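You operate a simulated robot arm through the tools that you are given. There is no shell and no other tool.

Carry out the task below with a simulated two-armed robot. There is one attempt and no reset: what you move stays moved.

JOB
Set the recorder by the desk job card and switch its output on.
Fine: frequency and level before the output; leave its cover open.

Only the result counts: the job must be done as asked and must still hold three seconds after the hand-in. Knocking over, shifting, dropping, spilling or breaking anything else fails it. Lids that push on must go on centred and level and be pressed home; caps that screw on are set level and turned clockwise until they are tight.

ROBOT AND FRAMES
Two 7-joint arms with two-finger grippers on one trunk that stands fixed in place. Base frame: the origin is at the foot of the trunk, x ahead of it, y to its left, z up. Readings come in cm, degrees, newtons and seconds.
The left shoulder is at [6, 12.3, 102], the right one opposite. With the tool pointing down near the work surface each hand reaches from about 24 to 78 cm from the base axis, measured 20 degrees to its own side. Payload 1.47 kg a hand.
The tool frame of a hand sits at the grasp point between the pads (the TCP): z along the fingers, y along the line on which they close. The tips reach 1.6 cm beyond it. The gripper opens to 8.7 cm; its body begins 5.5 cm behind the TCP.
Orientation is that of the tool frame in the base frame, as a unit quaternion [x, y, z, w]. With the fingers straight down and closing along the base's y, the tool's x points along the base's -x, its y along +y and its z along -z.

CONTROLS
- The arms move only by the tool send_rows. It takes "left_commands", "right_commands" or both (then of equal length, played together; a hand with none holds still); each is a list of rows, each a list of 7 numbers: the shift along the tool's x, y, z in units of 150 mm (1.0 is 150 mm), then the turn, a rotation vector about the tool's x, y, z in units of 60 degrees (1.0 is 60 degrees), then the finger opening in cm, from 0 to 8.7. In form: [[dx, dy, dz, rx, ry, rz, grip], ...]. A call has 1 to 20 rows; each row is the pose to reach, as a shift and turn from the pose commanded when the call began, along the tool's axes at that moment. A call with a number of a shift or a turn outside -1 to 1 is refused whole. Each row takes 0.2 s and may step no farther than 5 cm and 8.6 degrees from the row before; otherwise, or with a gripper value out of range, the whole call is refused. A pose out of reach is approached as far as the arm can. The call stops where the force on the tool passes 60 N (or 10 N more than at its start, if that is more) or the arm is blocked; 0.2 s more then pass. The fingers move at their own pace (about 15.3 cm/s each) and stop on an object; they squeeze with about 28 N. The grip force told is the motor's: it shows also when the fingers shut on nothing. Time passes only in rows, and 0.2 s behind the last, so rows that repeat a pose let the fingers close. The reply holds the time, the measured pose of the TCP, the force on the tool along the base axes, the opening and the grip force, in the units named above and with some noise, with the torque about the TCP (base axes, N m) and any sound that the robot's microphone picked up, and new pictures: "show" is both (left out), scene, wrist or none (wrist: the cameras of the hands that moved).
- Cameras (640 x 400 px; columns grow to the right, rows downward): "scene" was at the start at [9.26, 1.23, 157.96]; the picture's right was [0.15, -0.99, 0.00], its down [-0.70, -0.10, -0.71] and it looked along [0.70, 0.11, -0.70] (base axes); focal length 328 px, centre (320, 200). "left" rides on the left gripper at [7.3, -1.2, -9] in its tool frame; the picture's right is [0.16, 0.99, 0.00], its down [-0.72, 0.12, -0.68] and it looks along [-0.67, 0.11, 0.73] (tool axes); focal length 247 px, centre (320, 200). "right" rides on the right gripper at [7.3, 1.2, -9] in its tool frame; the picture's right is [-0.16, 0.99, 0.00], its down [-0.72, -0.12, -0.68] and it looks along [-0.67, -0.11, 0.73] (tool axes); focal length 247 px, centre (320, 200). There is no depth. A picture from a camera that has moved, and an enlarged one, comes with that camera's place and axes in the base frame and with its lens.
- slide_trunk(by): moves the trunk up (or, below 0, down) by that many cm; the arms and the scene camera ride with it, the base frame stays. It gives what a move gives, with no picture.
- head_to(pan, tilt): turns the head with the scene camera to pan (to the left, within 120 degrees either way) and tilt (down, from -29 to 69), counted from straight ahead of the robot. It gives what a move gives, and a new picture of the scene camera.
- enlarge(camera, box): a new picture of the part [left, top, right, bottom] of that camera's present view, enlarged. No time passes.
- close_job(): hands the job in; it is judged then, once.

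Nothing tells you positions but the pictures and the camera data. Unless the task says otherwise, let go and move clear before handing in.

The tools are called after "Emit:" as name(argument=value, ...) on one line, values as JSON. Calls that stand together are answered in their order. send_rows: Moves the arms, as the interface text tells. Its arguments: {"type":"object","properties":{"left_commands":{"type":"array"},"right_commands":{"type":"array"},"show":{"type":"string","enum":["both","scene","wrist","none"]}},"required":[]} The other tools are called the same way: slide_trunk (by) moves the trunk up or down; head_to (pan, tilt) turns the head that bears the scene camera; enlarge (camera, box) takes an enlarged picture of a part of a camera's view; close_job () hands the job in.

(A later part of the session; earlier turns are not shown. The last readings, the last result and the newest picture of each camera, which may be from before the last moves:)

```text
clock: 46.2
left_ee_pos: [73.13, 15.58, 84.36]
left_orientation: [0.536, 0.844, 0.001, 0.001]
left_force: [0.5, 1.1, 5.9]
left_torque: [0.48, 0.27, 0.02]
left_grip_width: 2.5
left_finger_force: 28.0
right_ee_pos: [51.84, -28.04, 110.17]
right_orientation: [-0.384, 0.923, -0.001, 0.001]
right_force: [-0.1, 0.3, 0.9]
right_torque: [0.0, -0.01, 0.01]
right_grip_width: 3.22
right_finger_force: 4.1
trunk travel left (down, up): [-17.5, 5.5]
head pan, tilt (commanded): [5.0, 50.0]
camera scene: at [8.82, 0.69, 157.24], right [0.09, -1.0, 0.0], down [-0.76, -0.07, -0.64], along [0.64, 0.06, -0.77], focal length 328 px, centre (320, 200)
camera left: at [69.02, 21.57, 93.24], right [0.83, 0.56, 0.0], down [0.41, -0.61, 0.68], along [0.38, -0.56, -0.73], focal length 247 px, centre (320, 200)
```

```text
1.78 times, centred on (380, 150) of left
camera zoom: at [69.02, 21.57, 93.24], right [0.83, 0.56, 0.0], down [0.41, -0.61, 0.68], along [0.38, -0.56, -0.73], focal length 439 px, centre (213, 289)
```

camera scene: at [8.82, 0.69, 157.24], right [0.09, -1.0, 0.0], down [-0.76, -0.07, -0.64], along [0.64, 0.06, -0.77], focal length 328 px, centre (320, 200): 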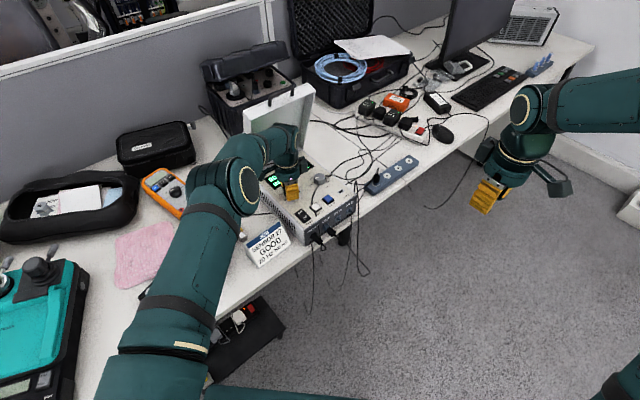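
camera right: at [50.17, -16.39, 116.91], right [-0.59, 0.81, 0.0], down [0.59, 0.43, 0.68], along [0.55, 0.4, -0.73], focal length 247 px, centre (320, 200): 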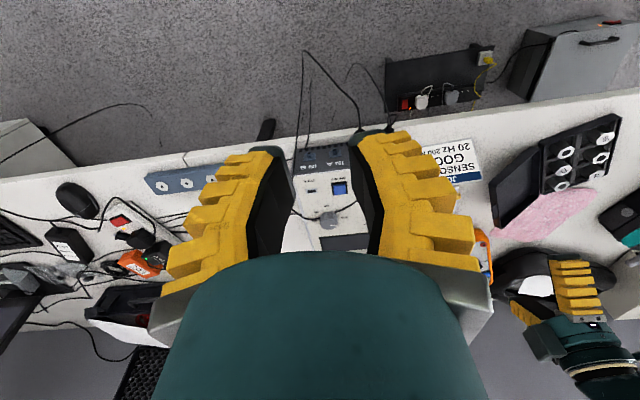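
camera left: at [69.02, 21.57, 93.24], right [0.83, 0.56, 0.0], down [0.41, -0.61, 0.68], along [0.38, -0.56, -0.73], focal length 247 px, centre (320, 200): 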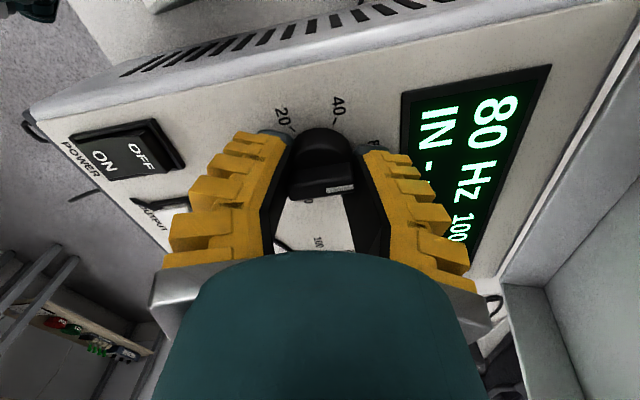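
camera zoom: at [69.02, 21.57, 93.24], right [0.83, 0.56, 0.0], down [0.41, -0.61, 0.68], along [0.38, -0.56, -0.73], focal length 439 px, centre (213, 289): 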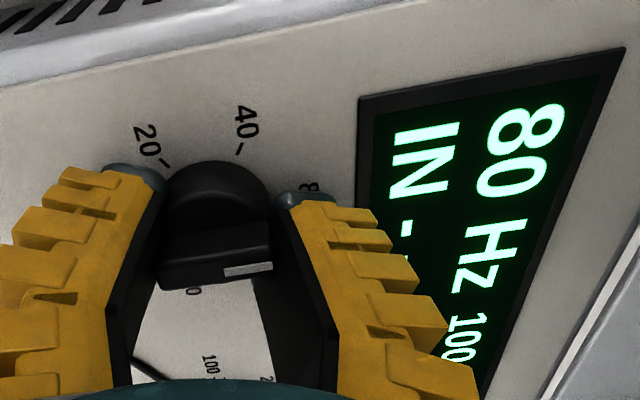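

Gripped. Now rotate 60° counter-clockwise (from above) and check the display.

Emit:
send_rows(left_commands=[[0, 0, -0.008, 0, 0, -0.125, 2.0], [0, 0, -0.008, 0, 0, -0.25, 2.0], [0, 0, -0.008, 0, 0, -0.375, 2.0], [0, 0, -0.008, 0, 0, -0.5, 2.0], [0, 0, -0.008, 0, 0, -0.625, 2.0], [0, 0, -0.008, 0, 0, -0.75, 2.0], [0, 0, -0.008, 0, 0, -0.875, 2.0], [0, 0, -0.008, 0, 0, -1.0, 2.0]], show="both")

Emit:
enlarge(camera="left", box=[200, 40, 560, 260])

Emit:
enlarge(camera="scene", box=[250, 140, 340, 210])

```text
clock: 48.0
left_ee_pos: [73.06, 15.66, 84.39]
left_orientation: [0.042, 0.999, 0.001, 0.001]
left_force: [7.9, 7.6, 7.9]
left_torque: [0.12, -0.16, -0.01]
left_grip_width: 2.15
left_finger_force: 27.4
right_ee_pos: [51.98, -28.0, 109.93]
right_orientation: [-0.383, 0.924, 0.0, 0.0]
right_force: [-0.4, -0.4, 0.3]
right_torque: [-0.01, 0.0, 0.0]
right_grip_width: 3.21
right_finger_force: 4.2
trunk travel left (down, up): [-17.5, 5.5]
head pan, tilt (commanded): [5.0, 50.0]
camera scene: at [8.86, 0.77, 157.23], right [0.09, -1.0, 0.0], down [-0.76, -0.07, -0.64], along [0.64, 0.06, -0.77], focal length 328 px, centre (320, 200)
camera left: at [65.76, 15.06, 93.27], right [-0.08, 1.0, 0.0], down [0.73, 0.05, 0.68], along [0.68, 0.05, -0.73], focal length 247 px, centre (320, 200)
```

scene: 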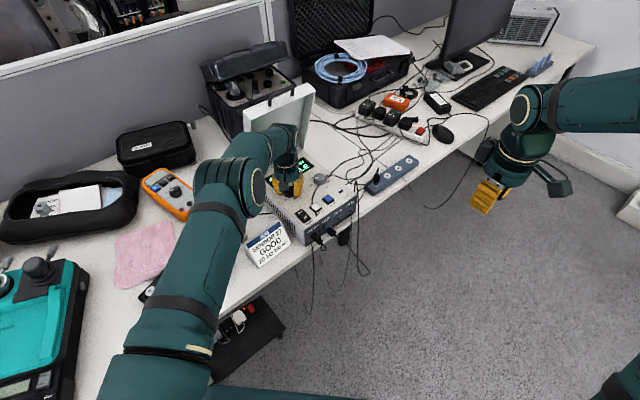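
left: 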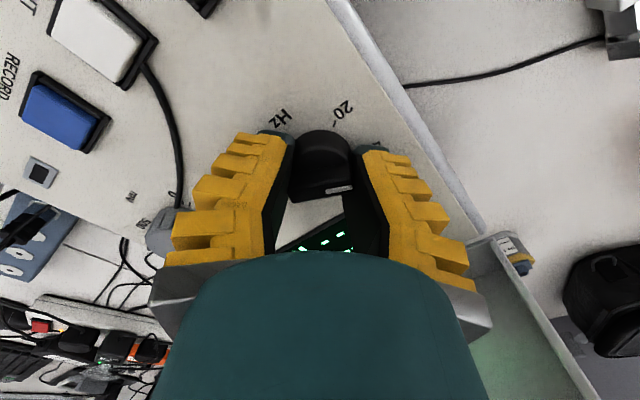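

```text
1.78 times, centred on (380, 150) of left
camera zoom: at [65.76, 15.06, 93.27], right [-0.08, 1.0, 0.0], down [0.73, 0.05, 0.68], along [0.68, 0.05, -0.73], focal length 439 px, centre (213, 289)
```

zoom: 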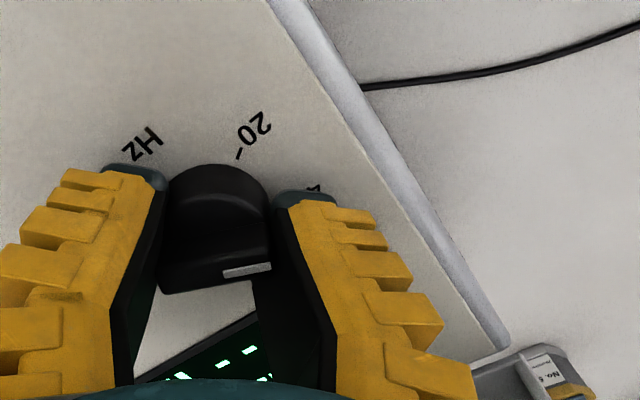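

```text
5.71 times, centred on (295, 175) of scene
camera zoom: at [8.86, 0.77, 157.23], right [0.09, -1.0, 0.0], down [-0.76, -0.07, -0.64], along [0.64, 0.06, -0.77], focal length 1872 px, centre (463, 343)
```

zoom: 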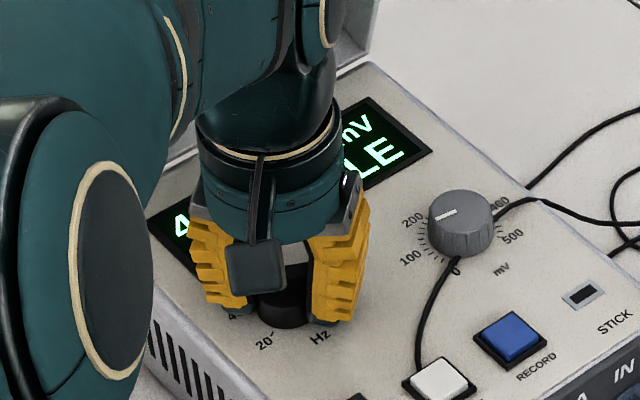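

The display now starts with "4" (40 Hz). I relieve the side force slightly and rotate another 60°.

Emit:
send_rows(left_commands=[[-0.0085, 0.01, -0.007, 0, 0, 0, 2.0], [-0.0085, 0.01, -0.007, 0, 0, -0.125, 2.0], [-0.0085, 0.01, -0.007, 0, 0, -0.25, 2.0], [-0.0085, 0.01, -0.007, 0, 0, -0.375, 2.0], [-0.0085, 0.01, -0.007, 0, 0, -0.5, 2.0], [-0.0085, 0.01, -0.007, 0, 0, -0.625, 2.0], [-0.0085, 0.01, -0.007, 0, 0, -0.75, 2.0], [-0.0085, 0.01, -0.007, 0, 0, -0.875, 2.0], [-0.0085, 0.01, -0.007, 0, 0, -1.0, 2.0]], show="both")

Emit:
enlarge(camera="left", box=[200, 40, 560, 260])

Emit:
enlarge(camera="scene", box=[250, 140, 340, 210])

```text
clock: 50.0
left_ee_pos: [73.19, 15.58, 84.49]
left_orientation: [-0.463, 0.886, 0.0, 0.001]
left_force: [-4.8, 1.2, -0.7]
left_torque: [0.01, 0.03, 0.03]
left_grip_width: 2.86
left_finger_force: 7.3
right_ee_pos: [52.0, -28.07, 110.07]
right_orientation: [-0.383, 0.924, 0.0, 0.001]
right_force: [1.2, -0.6, 0.1]
right_torque: [-0.01, 0.01, 0.01]
right_grip_width: 3.21
right_finger_force: 4.3
trunk travel left (down, up): [-17.5, 5.5]
head pan, tilt (commanded): [5.0, 50.0]
camera scene: at [8.82, 0.71, 157.23], right [0.09, -1.0, 0.0], down [-0.76, -0.07, -0.64], along [0.64, 0.06, -0.77], focal length 328 px, centre (320, 200)
camera left: at [69.96, 8.91, 93.36], right [-0.9, 0.43, 0.0], down [0.32, 0.66, 0.68], along [0.3, 0.61, -0.73], focal length 247 px, centre (320, 200)
```

scene: 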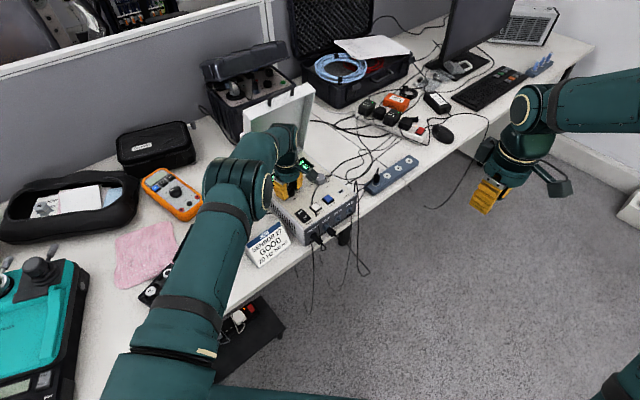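
left: 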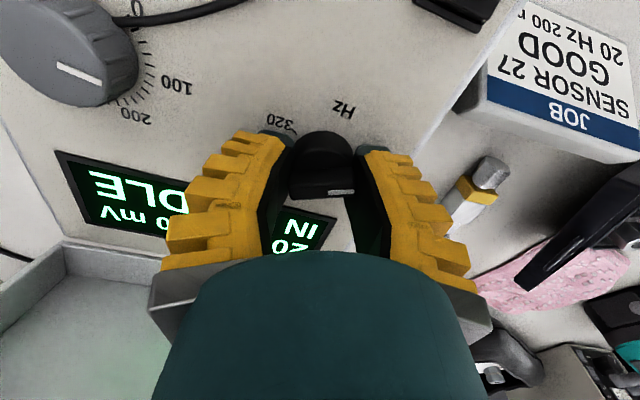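

```text
1.78 times, centred on (380, 150) of left
camera zoom: at [69.96, 8.91, 93.36], right [-0.9, 0.43, 0.0], down [0.32, 0.66, 0.68], along [0.3, 0.61, -0.73], focal length 439 px, centre (213, 289)
```

zoom: 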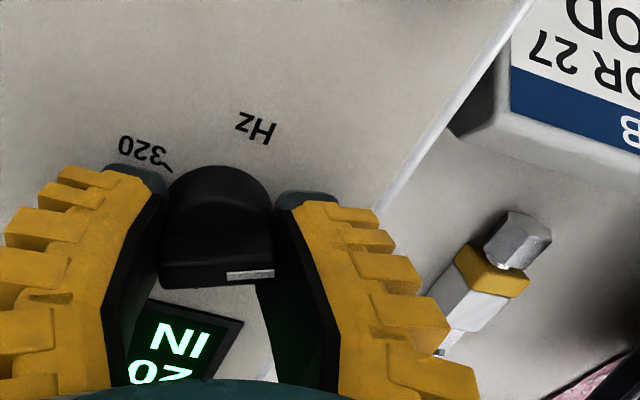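

```text
5.71 times, centred on (295, 175) of scene
camera zoom: at [8.82, 0.71, 157.23], right [0.09, -1.0, 0.0], down [-0.76, -0.07, -0.64], along [0.64, 0.06, -0.77], focal length 1872 px, centre (463, 343)
```

zoom: 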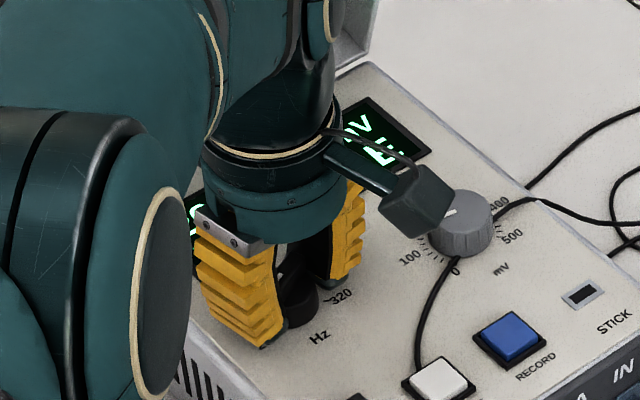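

The display shows 20 Hz. Release the knob and lift straight up.

Emit:
send_rows(left_commands=[[0, 0, 0, 0, 0, 0, 4.0], [0, 0, 0, 0, 0, 0, 5.0], [0, 0, -0.1, 0, 0, 0, 5.0], [0, 0, -0.25, 0, 0, 0, 5.0], [0, 0, -0.45, 0, 0, 0, 5.0], [0, 0, -0.65, 0, 0, 0, 5.0]], show="both")

Emit:
enlarge(camera="left", box=[60, 0, 420, 240])

Emit:
enlarge(camera="scene", box=[250, 140, 340, 210])

```text
clock: 51.4
left_ee_pos: [73.15, 15.75, 94.36]
left_orientation: [-0.463, 0.887, 0.0, 0.001]
left_force: [-0.6, 0.1, 0.2]
left_torque: [0.0, 0.0, 0.01]
left_grip_width: 5.52
left_finger_force: 3.9
right_ee_pos: [51.84, -28.1, 110.1]
right_orientation: [-0.384, 0.923, 0.001, 0.0]
right_force: [0.5, 0.8, -0.7]
right_torque: [0.0, -0.02, 0.01]
right_grip_width: 3.22
right_finger_force: 4.4
trunk travel left (down, up): [-17.5, 5.5]
head pan, tilt (commanded): [5.0, 50.0]
camera scene: at [8.82, 0.68, 157.23], right [0.09, -1.0, 0.0], down [-0.76, -0.07, -0.64], along [0.64, 0.06, -0.77], focal length 328 px, centre (320, 200)
camera left: at [69.9, 9.01, 103.22], right [-0.9, 0.44, 0.0], down [0.32, 0.66, 0.68], along [0.3, 0.61, -0.73], focal length 247 px, centre (320, 200)
```

scene: 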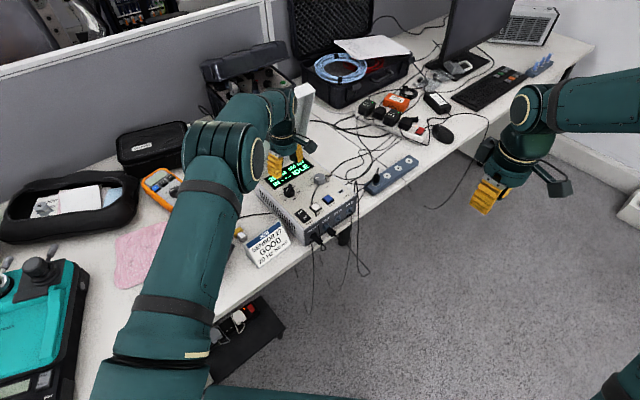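
left: 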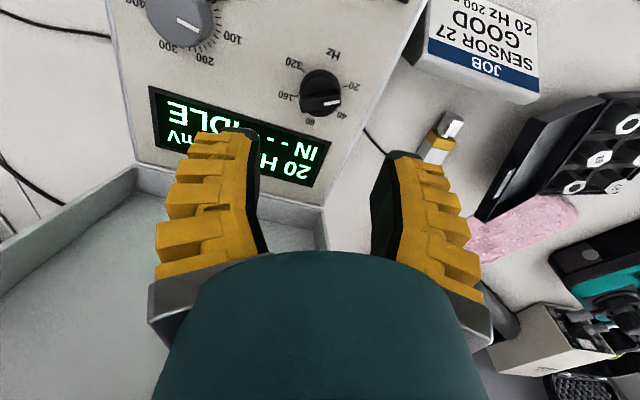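

```text
1.67 times, centred on (240, 120) of left
camera zoom: at [69.9, 9.01, 103.22], right [-0.9, 0.44, 0.0], down [0.32, 0.66, 0.68], along [0.3, 0.61, -0.73], focal length 412 px, centre (453, 333)
```

zoom: 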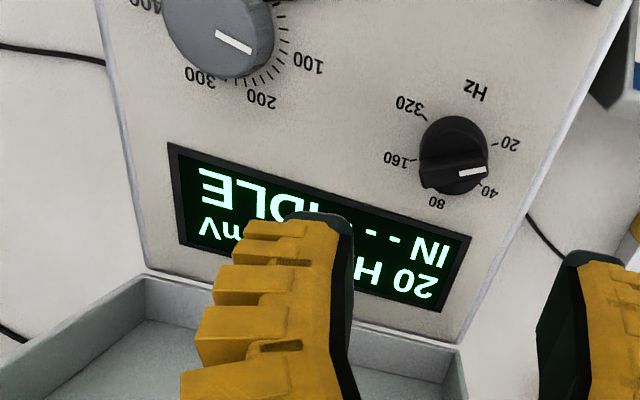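

```text
5.71 times, centred on (295, 175) of scene
camera zoom: at [8.82, 0.68, 157.23], right [0.09, -1.0, 0.0], down [-0.76, -0.07, -0.64], along [0.64, 0.06, -0.77], focal length 1872 px, centre (463, 343)
```

zoom: 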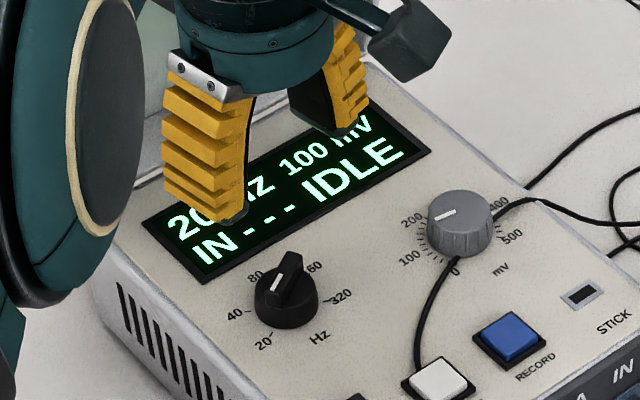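

20 Hz is set. Now the level: mV knob at ≈[79.25, 7.0], needs ~54° clockwise (100→200). It's near the reach limit, so I'll approach with a 15° forward tilt, starting at yaw +10°.

Emit:
send_rows(left_commands=[[0, 0, -0.03, 0, 0, 0.125, 4.0], [0, 0, -0.06, 0, 0, 0.25, 4.0], [0, 0, -0.09, 0, 0, 0.376, 4.0], [0, 0, -0.12, 0, 0, 0.501, 4.0], [0, 0, -0.133, 0, 0, 0.627, 4.0], [0, 0, -0.133, 0, 0, 0.752, 4.0]], show="none")

Emit:
send_rows(left_commands=[[-0.06, -0.129, 0.059, 0, -0.05, 0, 4.0], [-0.12, -0.257, 0.117, 0, -0.1, 0, 4.0], [-0.18, -0.386, 0.176, 0, -0.15, 0, 4.0], [-0.24, -0.514, 0.234, 0, -0.2, 0, 4.0], [-0.299, -0.643, 0.293, 0, -0.25, 0, 4.0]], show="both")

Emit:
enlarge(camera="left", box=[200, 40, 440, 260])

Emit:
enlarge(camera="scene", box=[270, 130, 350, 210])

```text
clock: 52.8
left_ee_pos: [73.19, 15.72, 96.14]
left_orientation: [-0.085, 0.996, 0.0, 0.0]
left_force: [-0.3, -0.8, 0.6]
left_torque: [0.0, -0.01, 0.01]
left_grip_width: 4.57
left_finger_force: 3.8
right_ee_pos: [51.94, -28.11, 110.16]
right_orientation: [-0.382, 0.924, 0.0, 0.001]
right_force: [0.0, -0.3, 0.6]
right_torque: [0.02, 0.0, 0.01]
right_grip_width: 3.24
right_finger_force: 3.9
trunk travel left (down, up): [-17.5, 5.5]
head pan, tilt (commanded): [5.0, 50.0]
```

```text
clock: 54.0
left_ee_pos: [79.3, 7.03, 92.05]
left_orientation: [-0.086, 0.988, 0.012, 0.132]
left_force: [0.0, 0.6, 0.8]
left_torque: [0.02, 0.02, 0.01]
left_grip_width: 4.57
left_finger_force: 4.1
right_ee_pos: [52.04, -28.01, 110.02]
right_orientation: [-0.383, 0.924, 0.001, 0.0]
right_force: [0.4, 0.7, 0.6]
right_torque: [0.0, 0.0, -0.02]
right_grip_width: 3.22
right_finger_force: 4.2
trunk travel left (down, up): [-17.5, 5.5]
head pan, tilt (commanded): [5.0, 50.0]
camera scene: at [8.9, 0.65, 157.22], right [0.09, -1.0, 0.0], down [-0.76, -0.07, -0.64], along [0.64, 0.06, -0.77], focal length 328 px, centre (320, 200)
camera left: at [70.26, 4.04, 98.6], right [-0.32, 0.95, -0.04], down [0.49, 0.2, 0.85], along [0.81, 0.25, -0.53], focal length 247 px, centre (320, 200)
```

scene: 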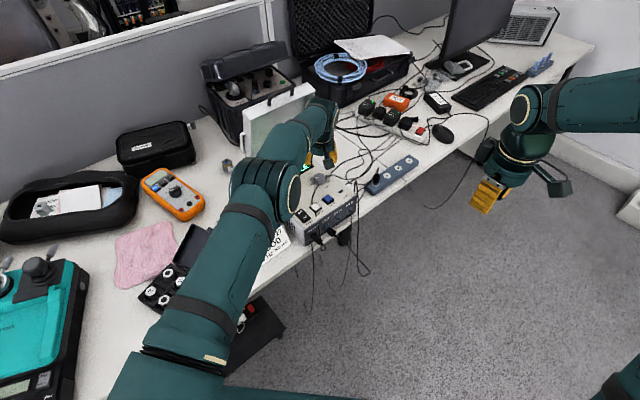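
left: 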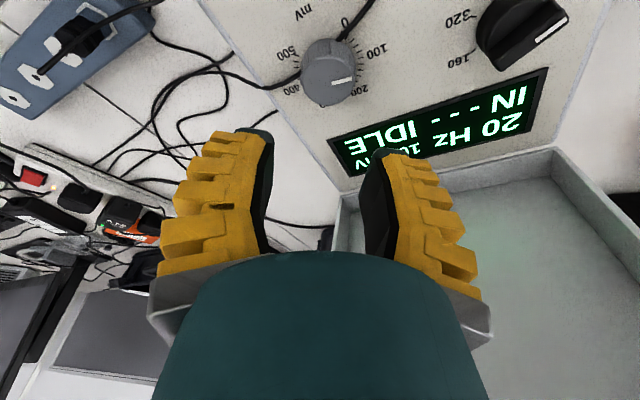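

```text
1.82 times, centred on (320, 150) of left
camera zoom: at [70.26, 4.04, 98.6], right [-0.32, 0.95, -0.04], down [0.49, 0.2, 0.85], along [0.81, 0.25, -0.53], focal length 449 px, centre (320, 291)
```

zoom: 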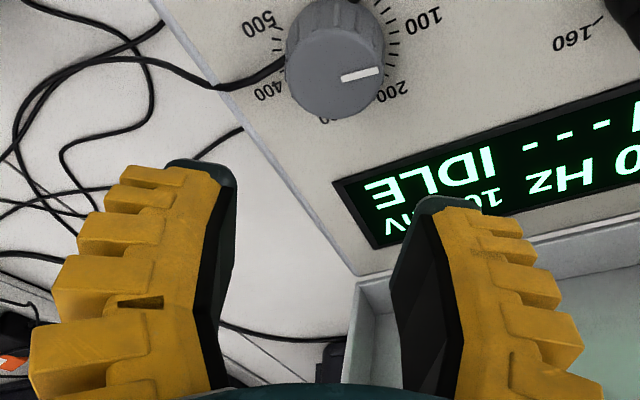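

```text
5.00 times, centred on (310, 170) of scene
camera zoom: at [8.9, 0.65, 157.22], right [0.09, -1.0, 0.0], down [-0.76, -0.07, -0.64], along [0.64, 0.06, -0.77], focal length 1638 px, centre (370, 350)
```

zoom: 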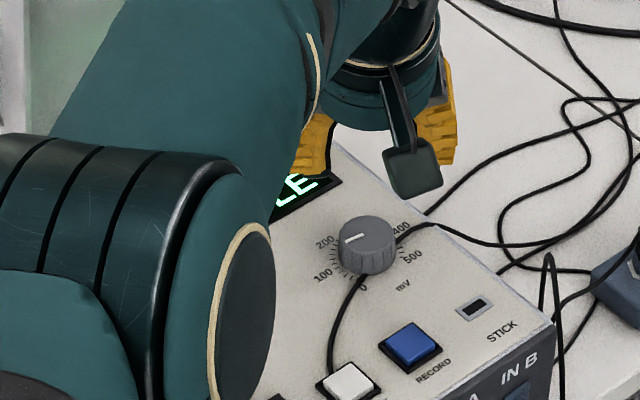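

No reach problem. Let me zoom in on the mV knob from both cameras to refine its centre.

Emit:
enlarge(camera="left", box=[280, 0, 400, 120])

Emit:
enlarge(camera="scene", box=[300, 165, 340, 195])

```text
3.33 times, centred on (340, 60) of left
camera zoom: at [70.26, 4.04, 98.6], right [-0.32, 0.95, -0.04], down [0.49, 0.2, 0.85], along [0.81, 0.25, -0.53], focal length 823 px, centre (253, 667)
```

zoom: 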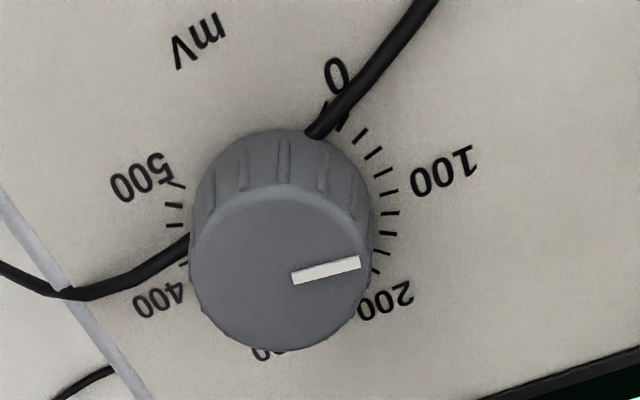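

```text
13.33 times, centred on (320, 180) of scene
camera zoom: at [8.9, 0.65, 157.22], right [0.09, -1.0, 0.0], down [-0.76, -0.07, -0.64], along [0.64, 0.06, -0.77], focal length 4367 px, centre (320, 467)
```

zoom: 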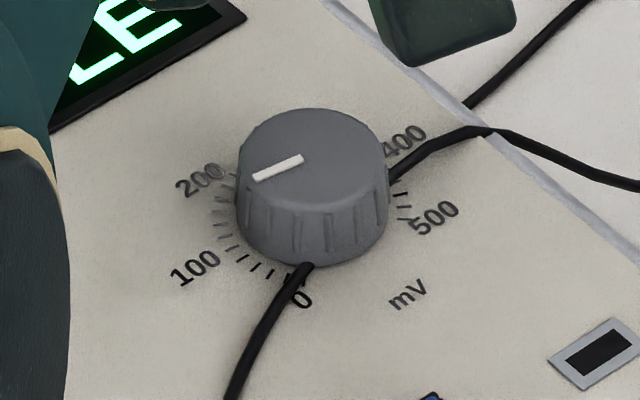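

The tick marks fit a circle centred at ≈[79.03, 6.93], radius 2.2. I lower to just above the knob and verify.

Emit:
send_rows(left_commands=[[0.04, -0.001, 0.07, 0, 0, 0, 4.4], [0.075, -0.002, 0.15, 0, 0, 0, 4.4], [0.1, -0.0028, 0.22, 0, 0, 0, 4.4], [0.1117, -0.0028, 0.2841, 0, 0, 0, 4.4]], show="wrist")

Emit:
enlarge(camera="left", box=[200, 40, 440, 260])

Emit:
enlarge(camera="scene", box=[280, 140, 350, 210])

```text
clock: 55.0
left_ee_pos: [78.81, 6.84, 87.49]
left_orientation: [-0.085, 0.988, 0.012, 0.131]
left_force: [-0.4, -0.4, -1.3]
left_torque: [0.01, -0.03, -0.02]
left_grip_width: 4.97
left_finger_force: 4.0
right_ee_pos: [52.01, -28.06, 110.17]
right_orientation: [-0.383, 0.924, 0.0, 0.0]
right_force: [0.0, 0.5, -0.3]
right_torque: [0.01, 0.0, 0.03]
right_grip_width: 3.22
right_finger_force: 4.5
trunk travel left (down, up): [-17.5, 5.5]
head pan, tilt (commanded): [5.0, 50.0]
camera left: at [69.83, 3.98, 93.96], right [-0.32, 0.95, -0.04], down [0.49, 0.2, 0.85], along [0.81, 0.25, -0.53], focal length 247 px, centre (320, 200)
```

left: 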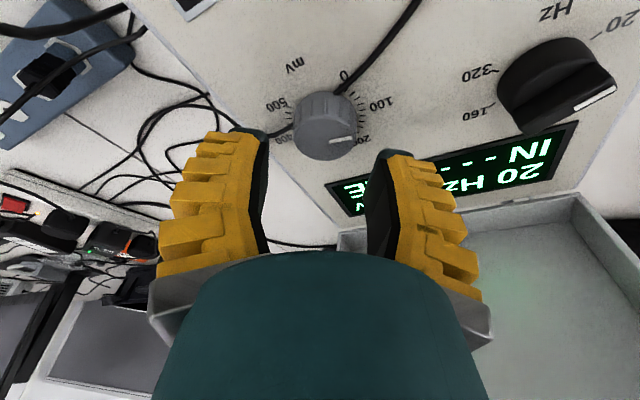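

```text
1.82 times, centred on (320, 150) of left
camera zoom: at [69.83, 3.98, 93.96], right [-0.32, 0.95, -0.04], down [0.49, 0.2, 0.85], along [0.81, 0.25, -0.53], focal length 449 px, centre (320, 291)
```

zoom: 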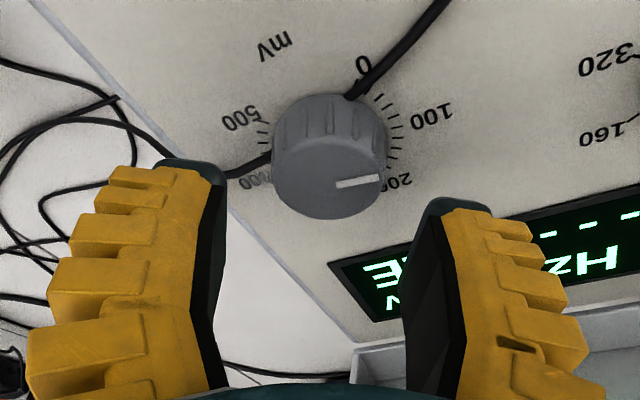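

```text
5.71 times, centred on (315, 175) of scene
camera zoom: at [8.87, 0.7, 157.23], right [0.09, -1.0, 0.0], down [-0.76, -0.07, -0.64], along [0.64, 0.06, -0.77], focal length 1872 px, centre (349, 343)
```

zoom: 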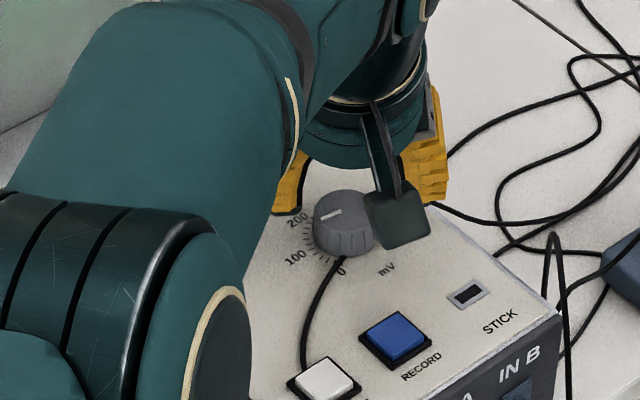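

Aligned. Descend ~2.7 cm onto the mV knob and close.

Emit:
send_rows(left_commands=[[0.016, 0.004, 0.06, 0, 0, 0, 4.4], [0.032, 0.0067, 0.12, 0, 0, 0, 4.4], [0.042, 0.0067, 0.155, 0, 0, 0, 4.4], [0.0473, 0.0067, 0.1765, 0, 0, 0, 4.4]], show="wrist")

Emit:
enlarge(camera="left", box=[200, 40, 440, 260])

```text
clock: 56.0
left_ee_pos: [78.8, 6.95, 84.51]
left_orientation: [-0.086, 0.988, 0.012, 0.131]
left_force: [-0.1, 0.6, 0.9]
left_torque: [-0.01, -0.03, -0.02]
left_grip_width: 4.95
left_finger_force: 4.1
right_ee_pos: [51.94, -28.08, 110.05]
right_orientation: [-0.384, 0.923, 0.0, 0.0]
right_force: [1.0, 0.3, -0.2]
right_torque: [0.01, 0.04, -0.03]
right_grip_width: 3.23
right_finger_force: 4.3
trunk travel left (down, up): [-17.5, 5.5]
head pan, tilt (commanded): [5.0, 50.0]
camera left: at [69.75, 4.1, 91.21], right [-0.32, 0.95, -0.04], down [0.49, 0.2, 0.84], along [0.81, 0.25, -0.53], focal length 247 px, centre (320, 200)
```

left: 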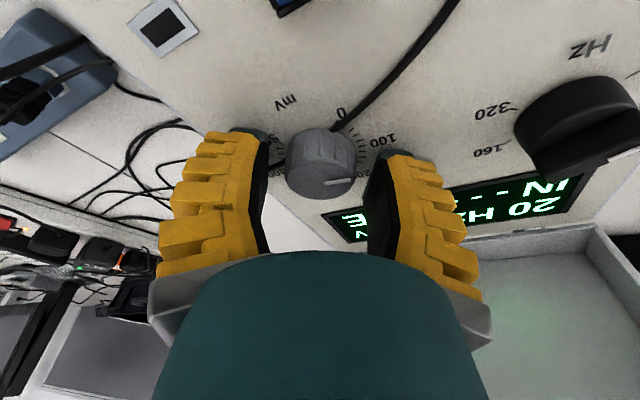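

```text
1.82 times, centred on (320, 150) of left
camera zoom: at [69.75, 4.1, 91.21], right [-0.32, 0.95, -0.04], down [0.49, 0.2, 0.84], along [0.81, 0.25, -0.53], focal length 449 px, centre (320, 291)
```

zoom: 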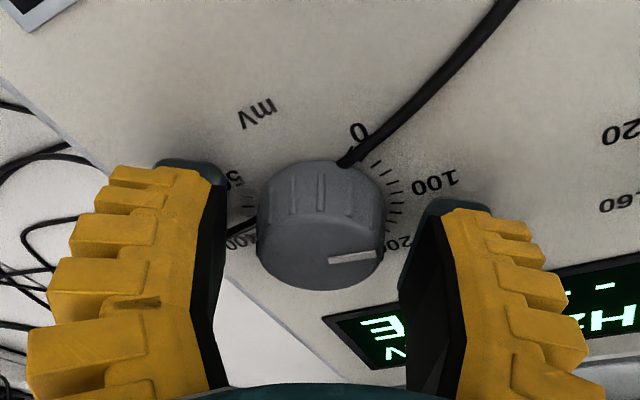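

Emit:
send_rows(left_commands=[[0, 0, 0, 0, 0, 0, 3.6], [0, 0, 0, 0, 0, 0, 2.9], [0, 0, 0, 0, 0, 0, 2.2], [0, 0, 0, 0, 0, 0, 1.5]], show="wrist")

Emit:
enlarge(camera="left", box=[200, 40, 440, 260])

```text
clock: 57.0
left_ee_pos: [78.73, 6.92, 84.71]
left_orientation: [-0.086, 0.987, 0.011, 0.132]
left_force: [-0.7, 1.4, 4.3]
left_torque: [0.14, -0.37, 0.01]
left_grip_width: 2.63
left_finger_force: 27.8
right_ee_pos: [51.84, -28.08, 110.08]
right_orientation: [-0.383, 0.924, 0.001, 0.001]
right_force: [-0.5, 0.1, -0.8]
right_torque: [-0.02, 0.03, 0.01]
right_grip_width: 3.24
right_finger_force: 4.4
trunk travel left (down, up): [-17.5, 5.5]
head pan, tilt (commanded): [5.0, 50.0]
camera left: at [69.74, 4.11, 91.32], right [-0.32, 0.95, -0.04], down [0.49, 0.2, 0.85], along [0.81, 0.25, -0.53], focal length 247 px, centre (320, 200)
```

left: 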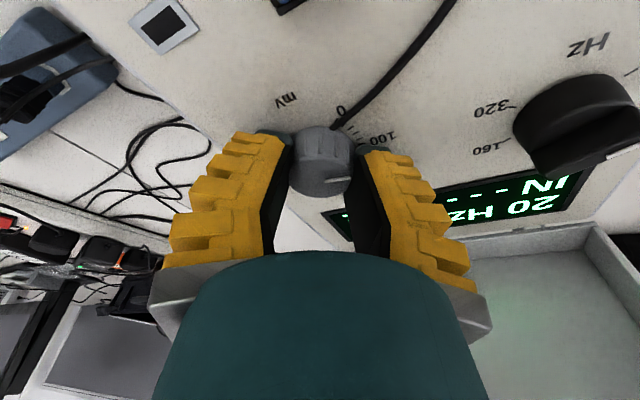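

```text
1.82 times, centred on (320, 150) of left
camera zoom: at [69.74, 4.11, 91.32], right [-0.32, 0.95, -0.04], down [0.49, 0.2, 0.85], along [0.81, 0.25, -0.53], focal length 449 px, centre (320, 291)
```

zoom: 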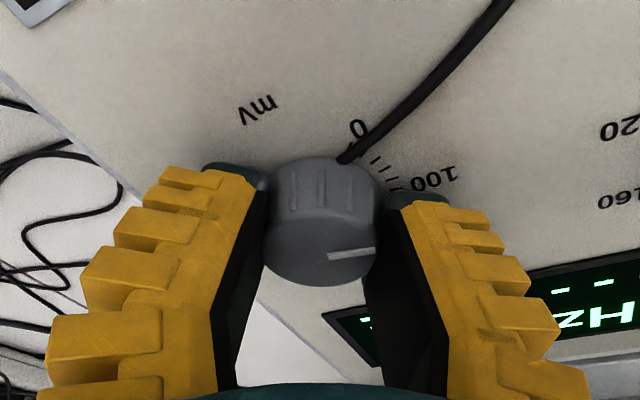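

Gripped. Rotate 45° clockwise first (about the vertical), then read the display and fine-tune.

Emit:
send_rows(left_commands=[[-0.0014, 0.0021, 0.0004, 0.0323, 0, 0.1207, 1.5], [-0.0028, 0.0041, 0.0007, 0.0647, 0, 0.2413, 1.5], [-0.0042, 0.0062, 0.0011, 0.097, 0, 0.362, 1.5], [-0.0056, 0.0083, 0.0015, 0.1293, 0, 0.4827, 1.5], [-0.007, 0.0103, 0.0018, 0.1617, 0, 0.6033, 1.5], [-0.0084, 0.0124, 0.0022, 0.194, 0, 0.724, 1.5]], show="both")

Emit:
enlarge(camera="left", box=[200, 40, 640, 300])

Emit:
enlarge(camera="scene", box=[260, 140, 350, 210])

```text
clock: 58.4
left_ee_pos: [78.78, 7.24, 84.91]
left_orientation: [0.3, 0.944, -0.039, 0.13]
left_force: [32.2, 2.0, 2.3]
left_torque: [-0.21, -0.56, 0.07]
left_grip_width: 2.22
left_finger_force: 28.7
left hand out of reach, approached as far as the arm can: row 6
right_ee_pos: [52.01, -28.0, 109.99]
right_orientation: [-0.383, 0.924, 0.001, 0.0]
right_force: [0.6, 0.0, 0.1]
right_torque: [0.01, 0.01, 0.02]
right_grip_width: 3.21
right_finger_force: 4.7
trunk travel left (down, up): [-17.5, 5.5]
head pan, tilt (commanded): [5.0, 50.0]
camera scene: at [9.18, 0.72, 157.2], right [0.09, -1.0, 0.0], down [-0.76, -0.07, -0.64], along [0.64, 0.06, -0.77], focal length 328 px, centre (320, 200)
camera left: at [70.37, 11.58, 91.38], right [0.44, 0.9, -0.04], down [0.49, -0.21, 0.85], along [0.75, -0.39, -0.53], focal length 247 px, centre (320, 200)
```

scene: 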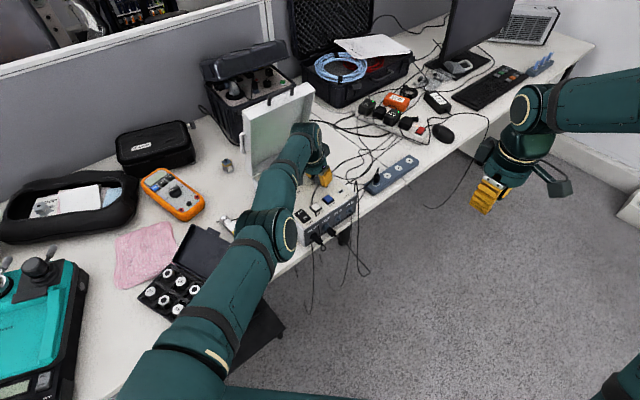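
left: 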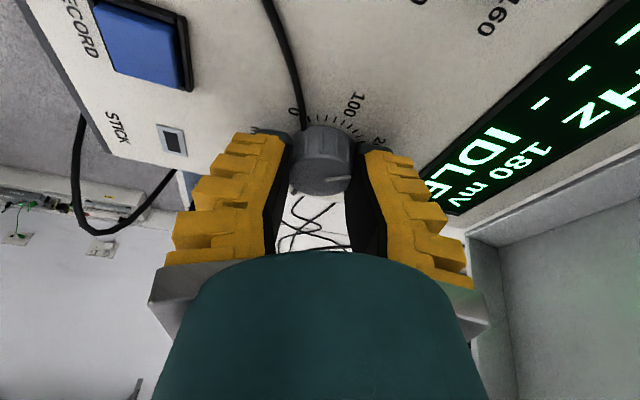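

```text
1.45 times, centred on (420, 170) of left
camera zoom: at [70.37, 11.58, 91.38], right [0.44, 0.9, -0.04], down [0.49, -0.21, 0.85], along [0.75, -0.39, -0.53], focal length 359 px, centre (174, 244)
```

zoom: 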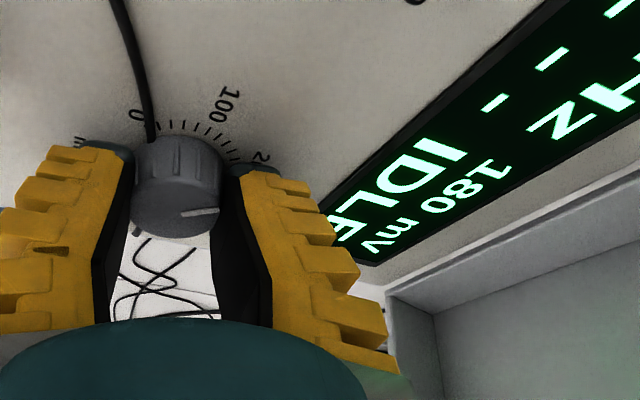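

```text
5.71 times, centred on (305, 175) of scene
camera zoom: at [9.18, 0.72, 157.2], right [0.09, -1.0, 0.0], down [-0.76, -0.07, -0.64], along [0.64, 0.06, -0.77], focal length 1872 px, centre (406, 343)
```

zoom: 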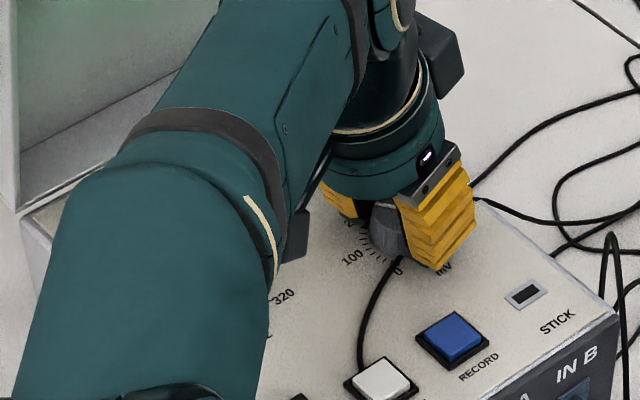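

Display: 20 Hz, 180 mV — but the arm hit its reach limit and is pulling sideways on the knob. I'll release, lift, and re-grip at a more reachable yaw for the remaining ~11°.

Emit:
send_rows(left_commands=[[0, 0, 0, 0, 0, 0, 3.2], [0, 0, 0, 0, 0, 0, 4.4], [0, 0, 0, 0, 0, 0, 4.4], [-0.017, 0, -0.064, 0, 0, 0, 4.4], [-0.043, 0, -0.161, 0, 0, 0, 4.4], [-0.069, 0, -0.2576, 0, 0, 0, 4.4]], show="both")

Emit:
enlarge(camera="scene", box=[260, 140, 370, 250])

Emit:
enlarge(camera="left", box=[200, 40, 640, 300])

```text
clock: 59.8
left_ee_pos: [78.88, 7.11, 88.57]
left_orientation: [0.298, 0.946, -0.039, 0.123]
left_force: [-0.7, 0.3, -0.6]
left_torque: [0.0, 0.01, 0.01]
left_grip_width: 4.97
left_finger_force: 4.6
left hand out of reach, approached as far as the arm can: row 5, 6
right_ee_pos: [51.96, -28.04, 110.18]
right_orientation: [-0.383, 0.924, 0.001, 0.001]
right_force: [-0.7, 0.2, 0.3]
right_torque: [-0.01, 0.01, -0.03]
right_grip_width: 3.19
right_finger_force: 4.9
trunk travel left (down, up): [-17.5, 5.5]
head pan, tilt (commanded): [5.0, 50.0]
camera scene: at [8.83, 0.69, 157.23], right [0.09, -1.0, 0.0], down [-0.76, -0.07, -0.64], along [0.64, 0.06, -0.77], focal length 328 px, centre (320, 200)
camera left: at [70.59, 11.45, 95.24], right [0.44, 0.9, -0.04], down [0.5, -0.21, 0.84], along [0.75, -0.39, -0.54], focal length 247 px, centre (320, 200)
```

scene: 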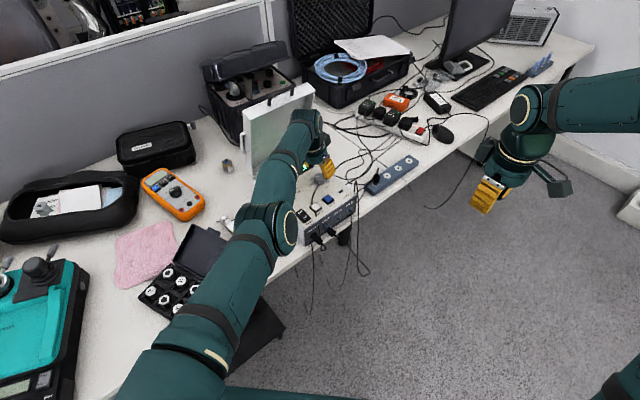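
left: 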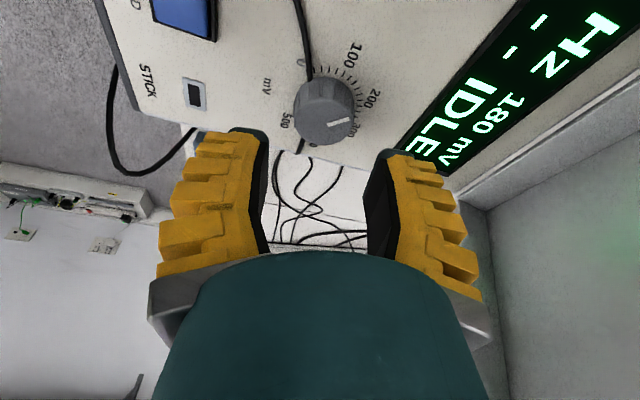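

```text
3.64 times, centred on (315, 195) of scene
camera zoom: at [8.83, 0.69, 157.23], right [0.09, -1.0, 0.0], down [-0.76, -0.07, -0.64], along [0.64, 0.06, -0.77], focal length 1191 px, centre (338, 218)
```

zoom: 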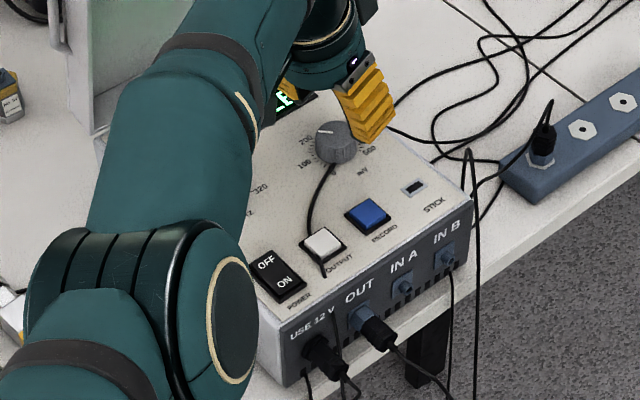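

```text
1.45 times, centred on (420, 170) of left
camera zoom: at [70.59, 11.45, 95.24], right [0.44, 0.9, -0.04], down [0.5, -0.21, 0.84], along [0.75, -0.39, -0.54], focal length 359 px, centre (174, 244)
```

zoom: 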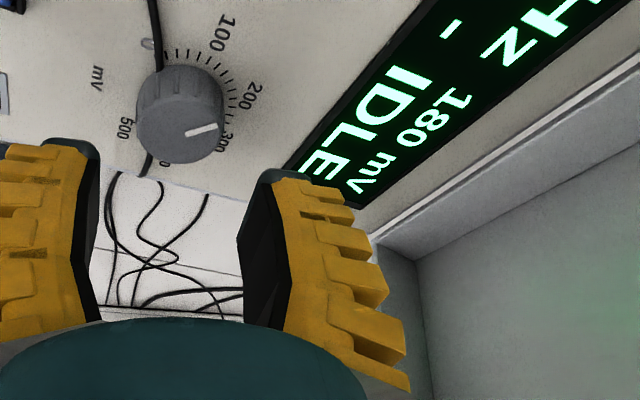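

Recorder hasn't shifted; reading is 180 mV. I rotate the raised hand back to yaw +20° to re-grip.

Emit:
send_rows(left_commands=[[-0.001, -0.003, 0, -0.0327, 0, -0.1267, 4.4], [-0.001, -0.005, 0, -0.0654, 0, -0.2534, 4.4], [-0.002, -0.008, 0, -0.0981, 0, -0.3801, 4.4], [-0.002, -0.01, 0, -0.1309, 0, -0.5069, 4.4], [-0.003, -0.012, 0, -0.1636, 0, -0.6336, 4.4], [-0.004, -0.015, 0, -0.1963, 0, -0.7603, 4.4], [-0.004, -0.017, 0, -0.229, 0, -0.887, 4.4]], show="wrist")

Emit:
enlarge(camera="left", box=[200, 0, 440, 220])

```text
clock: 61.4
left_ee_pos: [78.96, 6.91, 88.77]
left_orientation: [-0.173, 0.976, 0.019, 0.127]
left_force: [0.4, 0.1, 1.2]
left_torque: [-0.04, 0.0, -0.03]
left_grip_width: 4.99
left_finger_force: 3.8
left hand out of reach, approached as far as the arm can: row 2, 3, 4, 5
right_ee_pos: [51.89, -28.04, 110.05]
right_orientation: [-0.382, 0.924, 0.001, 0.0]
right_force: [-1.4, -0.7, 0.3]
right_torque: [0.02, 0.03, 0.02]
right_grip_width: 3.25
right_finger_force: 4.2
trunk travel left (down, up): [-17.5, 5.5]
head pan, tilt (commanded): [5.0, 50.0]
camera left: at [70.48, 2.57, 95.32], right [-0.48, 0.87, -0.05], down [0.45, 0.29, 0.84], along [0.75, 0.39, -0.54], focal length 247 px, centre (320, 200)
```

left: 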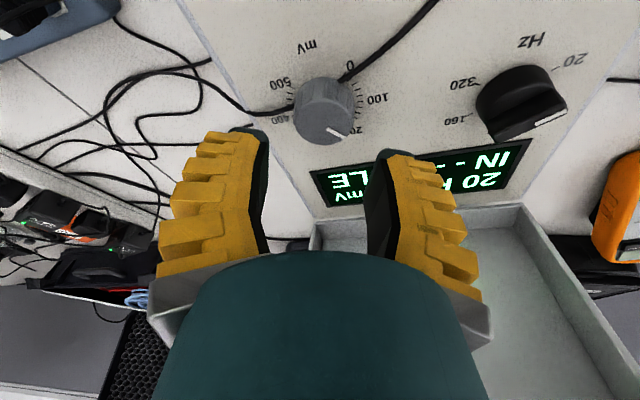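

```text
1.82 times, centred on (320, 110) of left
camera zoom: at [70.48, 2.57, 95.32], right [-0.48, 0.87, -0.05], down [0.45, 0.29, 0.84], along [0.75, 0.39, -0.54], focal length 449 px, centre (320, 364)
```

zoom: 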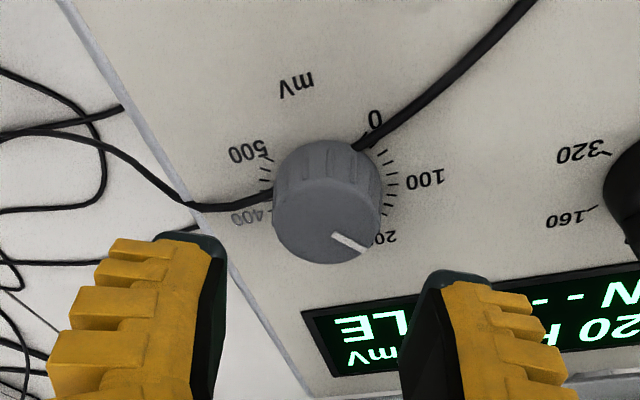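

Good. Descend onto the knob again and close.

Emit:
send_rows(left_commands=[[0.025, 0.001, 0.08, 0, 0, 0, 4.4], [0.05, 0.001, 0.16, 0, 0, 0, 4.4], [0.07, 0.001, 0.225, 0, 0, 0, 4.4], [0.0813, 0.001, 0.266, 0, 0, 0, 4.4], [0.0813, 0.001, 0.266, 0, 0, 0, 3.6], [0.0813, 0.001, 0.266, 0, 0, 0, 2.9], [0.0813, 0.001, 0.266, 0, 0, 0, 2.2], [0.0813, 0.001, 0.266, 0, 0, 0, 1.5], [0.0813, 0.001, 0.266, 0, 0, 0, 1.5]], show="wrist")

Emit:
enlarge(camera="left", box=[200, 0, 560, 240])

```text
clock: 63.4
left_ee_pos: [78.42, 6.73, 84.51]
left_orientation: [-0.172, 0.977, 0.019, 0.129]
left_force: [1.5, -3.5, 6.1]
left_torque: [0.13, -0.34, -0.03]
left_grip_width: 2.76
left_finger_force: 28.4
left hand out of reach, approached as far as the arm can: row 4, 5
right_ee_pos: [51.98, -28.26, 110.1]
right_orientation: [-0.383, 0.924, 0.001, 0.002]
right_force: [-0.6, -0.1, -0.4]
right_torque: [0.01, 0.0, 0.01]
right_grip_width: 3.22
right_finger_force: 4.9
trunk travel left (down, up): [-17.5, 5.5]
head pan, tilt (commanded): [5.0, 50.0]
camera left: at [69.99, 2.47, 91.3], right [-0.48, 0.88, -0.05], down [0.45, 0.29, 0.84], along [0.75, 0.38, -0.54], focal length 247 px, centre (320, 200)
```

left: 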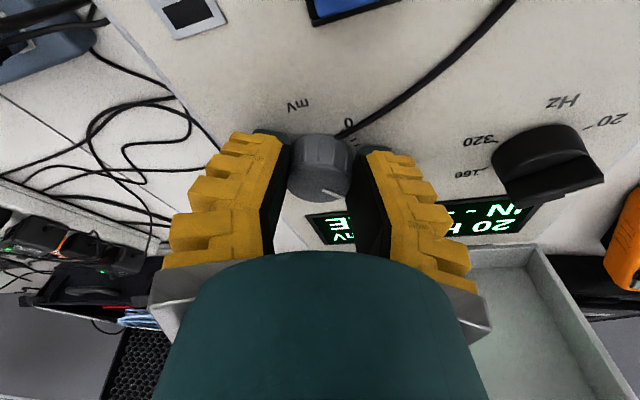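

```text
1.67 times, centred on (380, 120) of left
camera zoom: at [69.99, 2.47, 91.3], right [-0.48, 0.88, -0.05], down [0.45, 0.29, 0.84], along [0.75, 0.38, -0.54], focal length 412 px, centre (220, 333)
```

zoom: 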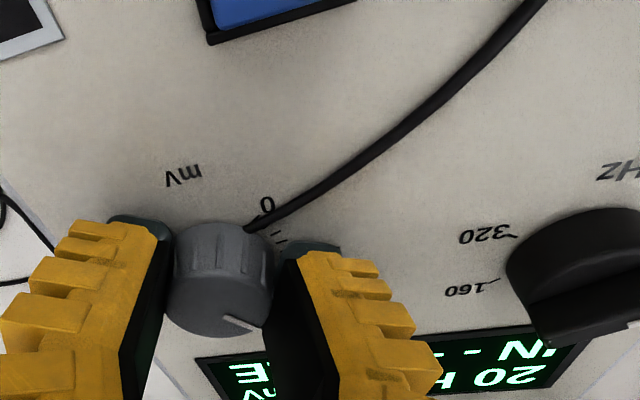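

Gripped at yaw +20°. Rotate 11.5° clockwise and read the display.

Emit:
send_rows(left_commands=[[0, 0.003, 0, 0.0163, 0, 0.0618, 1.5], [-0.001, 0.006, 0, 0.0325, 0, 0.1235, 1.5], [-0.001, 0.0085, 0, 0.0488, 0, 0.1853, 1.5], [-0.001, 0.0085, 0, 0.0488, 0, 0.1853, 1.5]], show="both")

Emit:
enlarge(camera="left", box=[200, 0, 560, 240])

Emit:
enlarge(camera="scene", box=[260, 140, 370, 250])

```text
clock: 64.4
left_ee_pos: [78.46, 6.97, 84.66]
left_orientation: [-0.073, 0.989, 0.006, 0.13]
left_force: [-7.4, -2.5, 9.9]
left_torque: [-0.03, 0.04, -0.05]
left_grip_width: 2.64
left_finger_force: 27.8
right_ee_pos: [51.73, -28.05, 110.02]
right_orientation: [-0.382, 0.924, 0.0, 0.001]
right_force: [-0.3, 0.5, 0.2]
right_torque: [0.02, 0.02, -0.02]
right_grip_width: 3.18
right_finger_force: 4.3
trunk travel left (down, up): [-17.5, 5.5]
head pan, tilt (commanded): [5.0, 50.0]
camera scene: at [8.66, 0.66, 157.24], right [0.09, -1.0, 0.0], down [-0.76, -0.07, -0.64], along [0.64, 0.06, -0.77], focal length 328 px, centre (320, 200)
camera left: at [69.4, 4.37, 91.26], right [-0.3, 0.95, -0.05], down [0.5, 0.2, 0.84], along [0.81, 0.23, -0.54], focal length 247 px, centre (320, 200)
```

scene: 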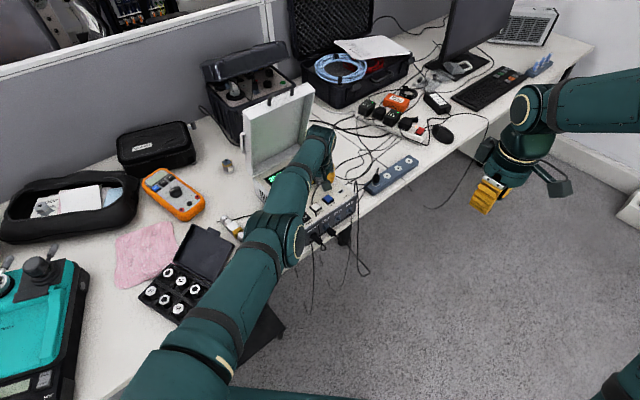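
left: 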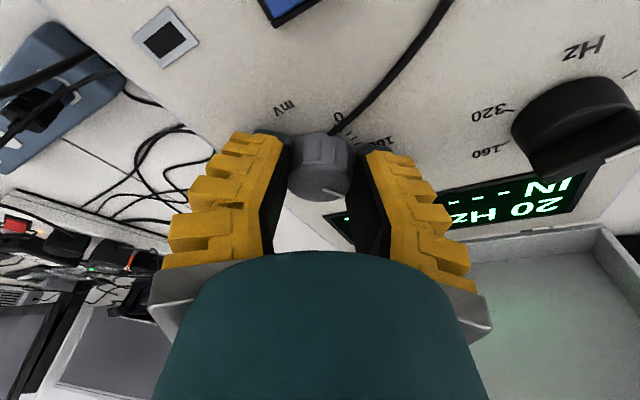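

```text
1.67 times, centred on (380, 120) of left
camera zoom: at [69.4, 4.37, 91.26], right [-0.3, 0.95, -0.05], down [0.5, 0.2, 0.84], along [0.81, 0.23, -0.54], focal length 412 px, centre (220, 333)
```

zoom: 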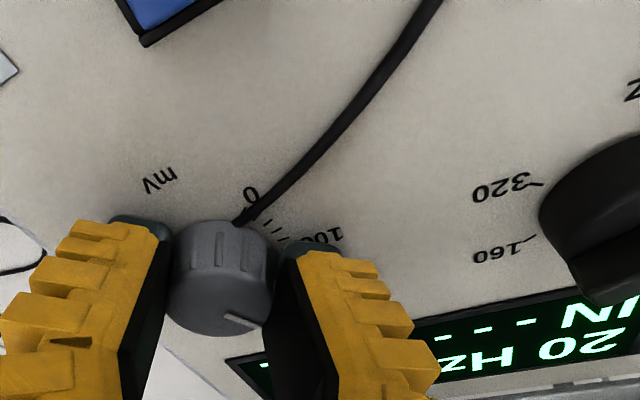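

```text
3.64 times, centred on (315, 195) of scene
camera zoom: at [8.66, 0.66, 157.24], right [0.09, -1.0, 0.0], down [-0.76, -0.07, -0.64], along [0.64, 0.06, -0.77], focal length 1191 px, centre (338, 218)
```

zoom: 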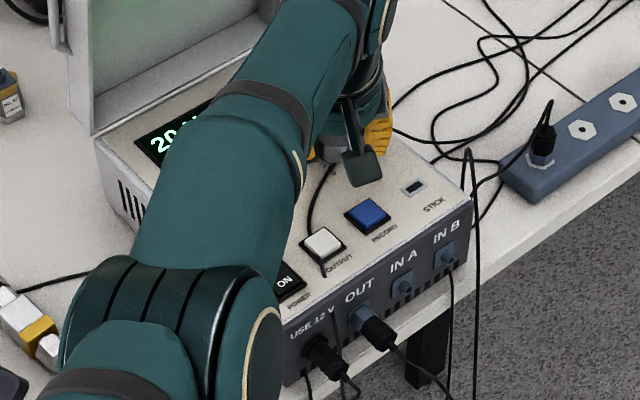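

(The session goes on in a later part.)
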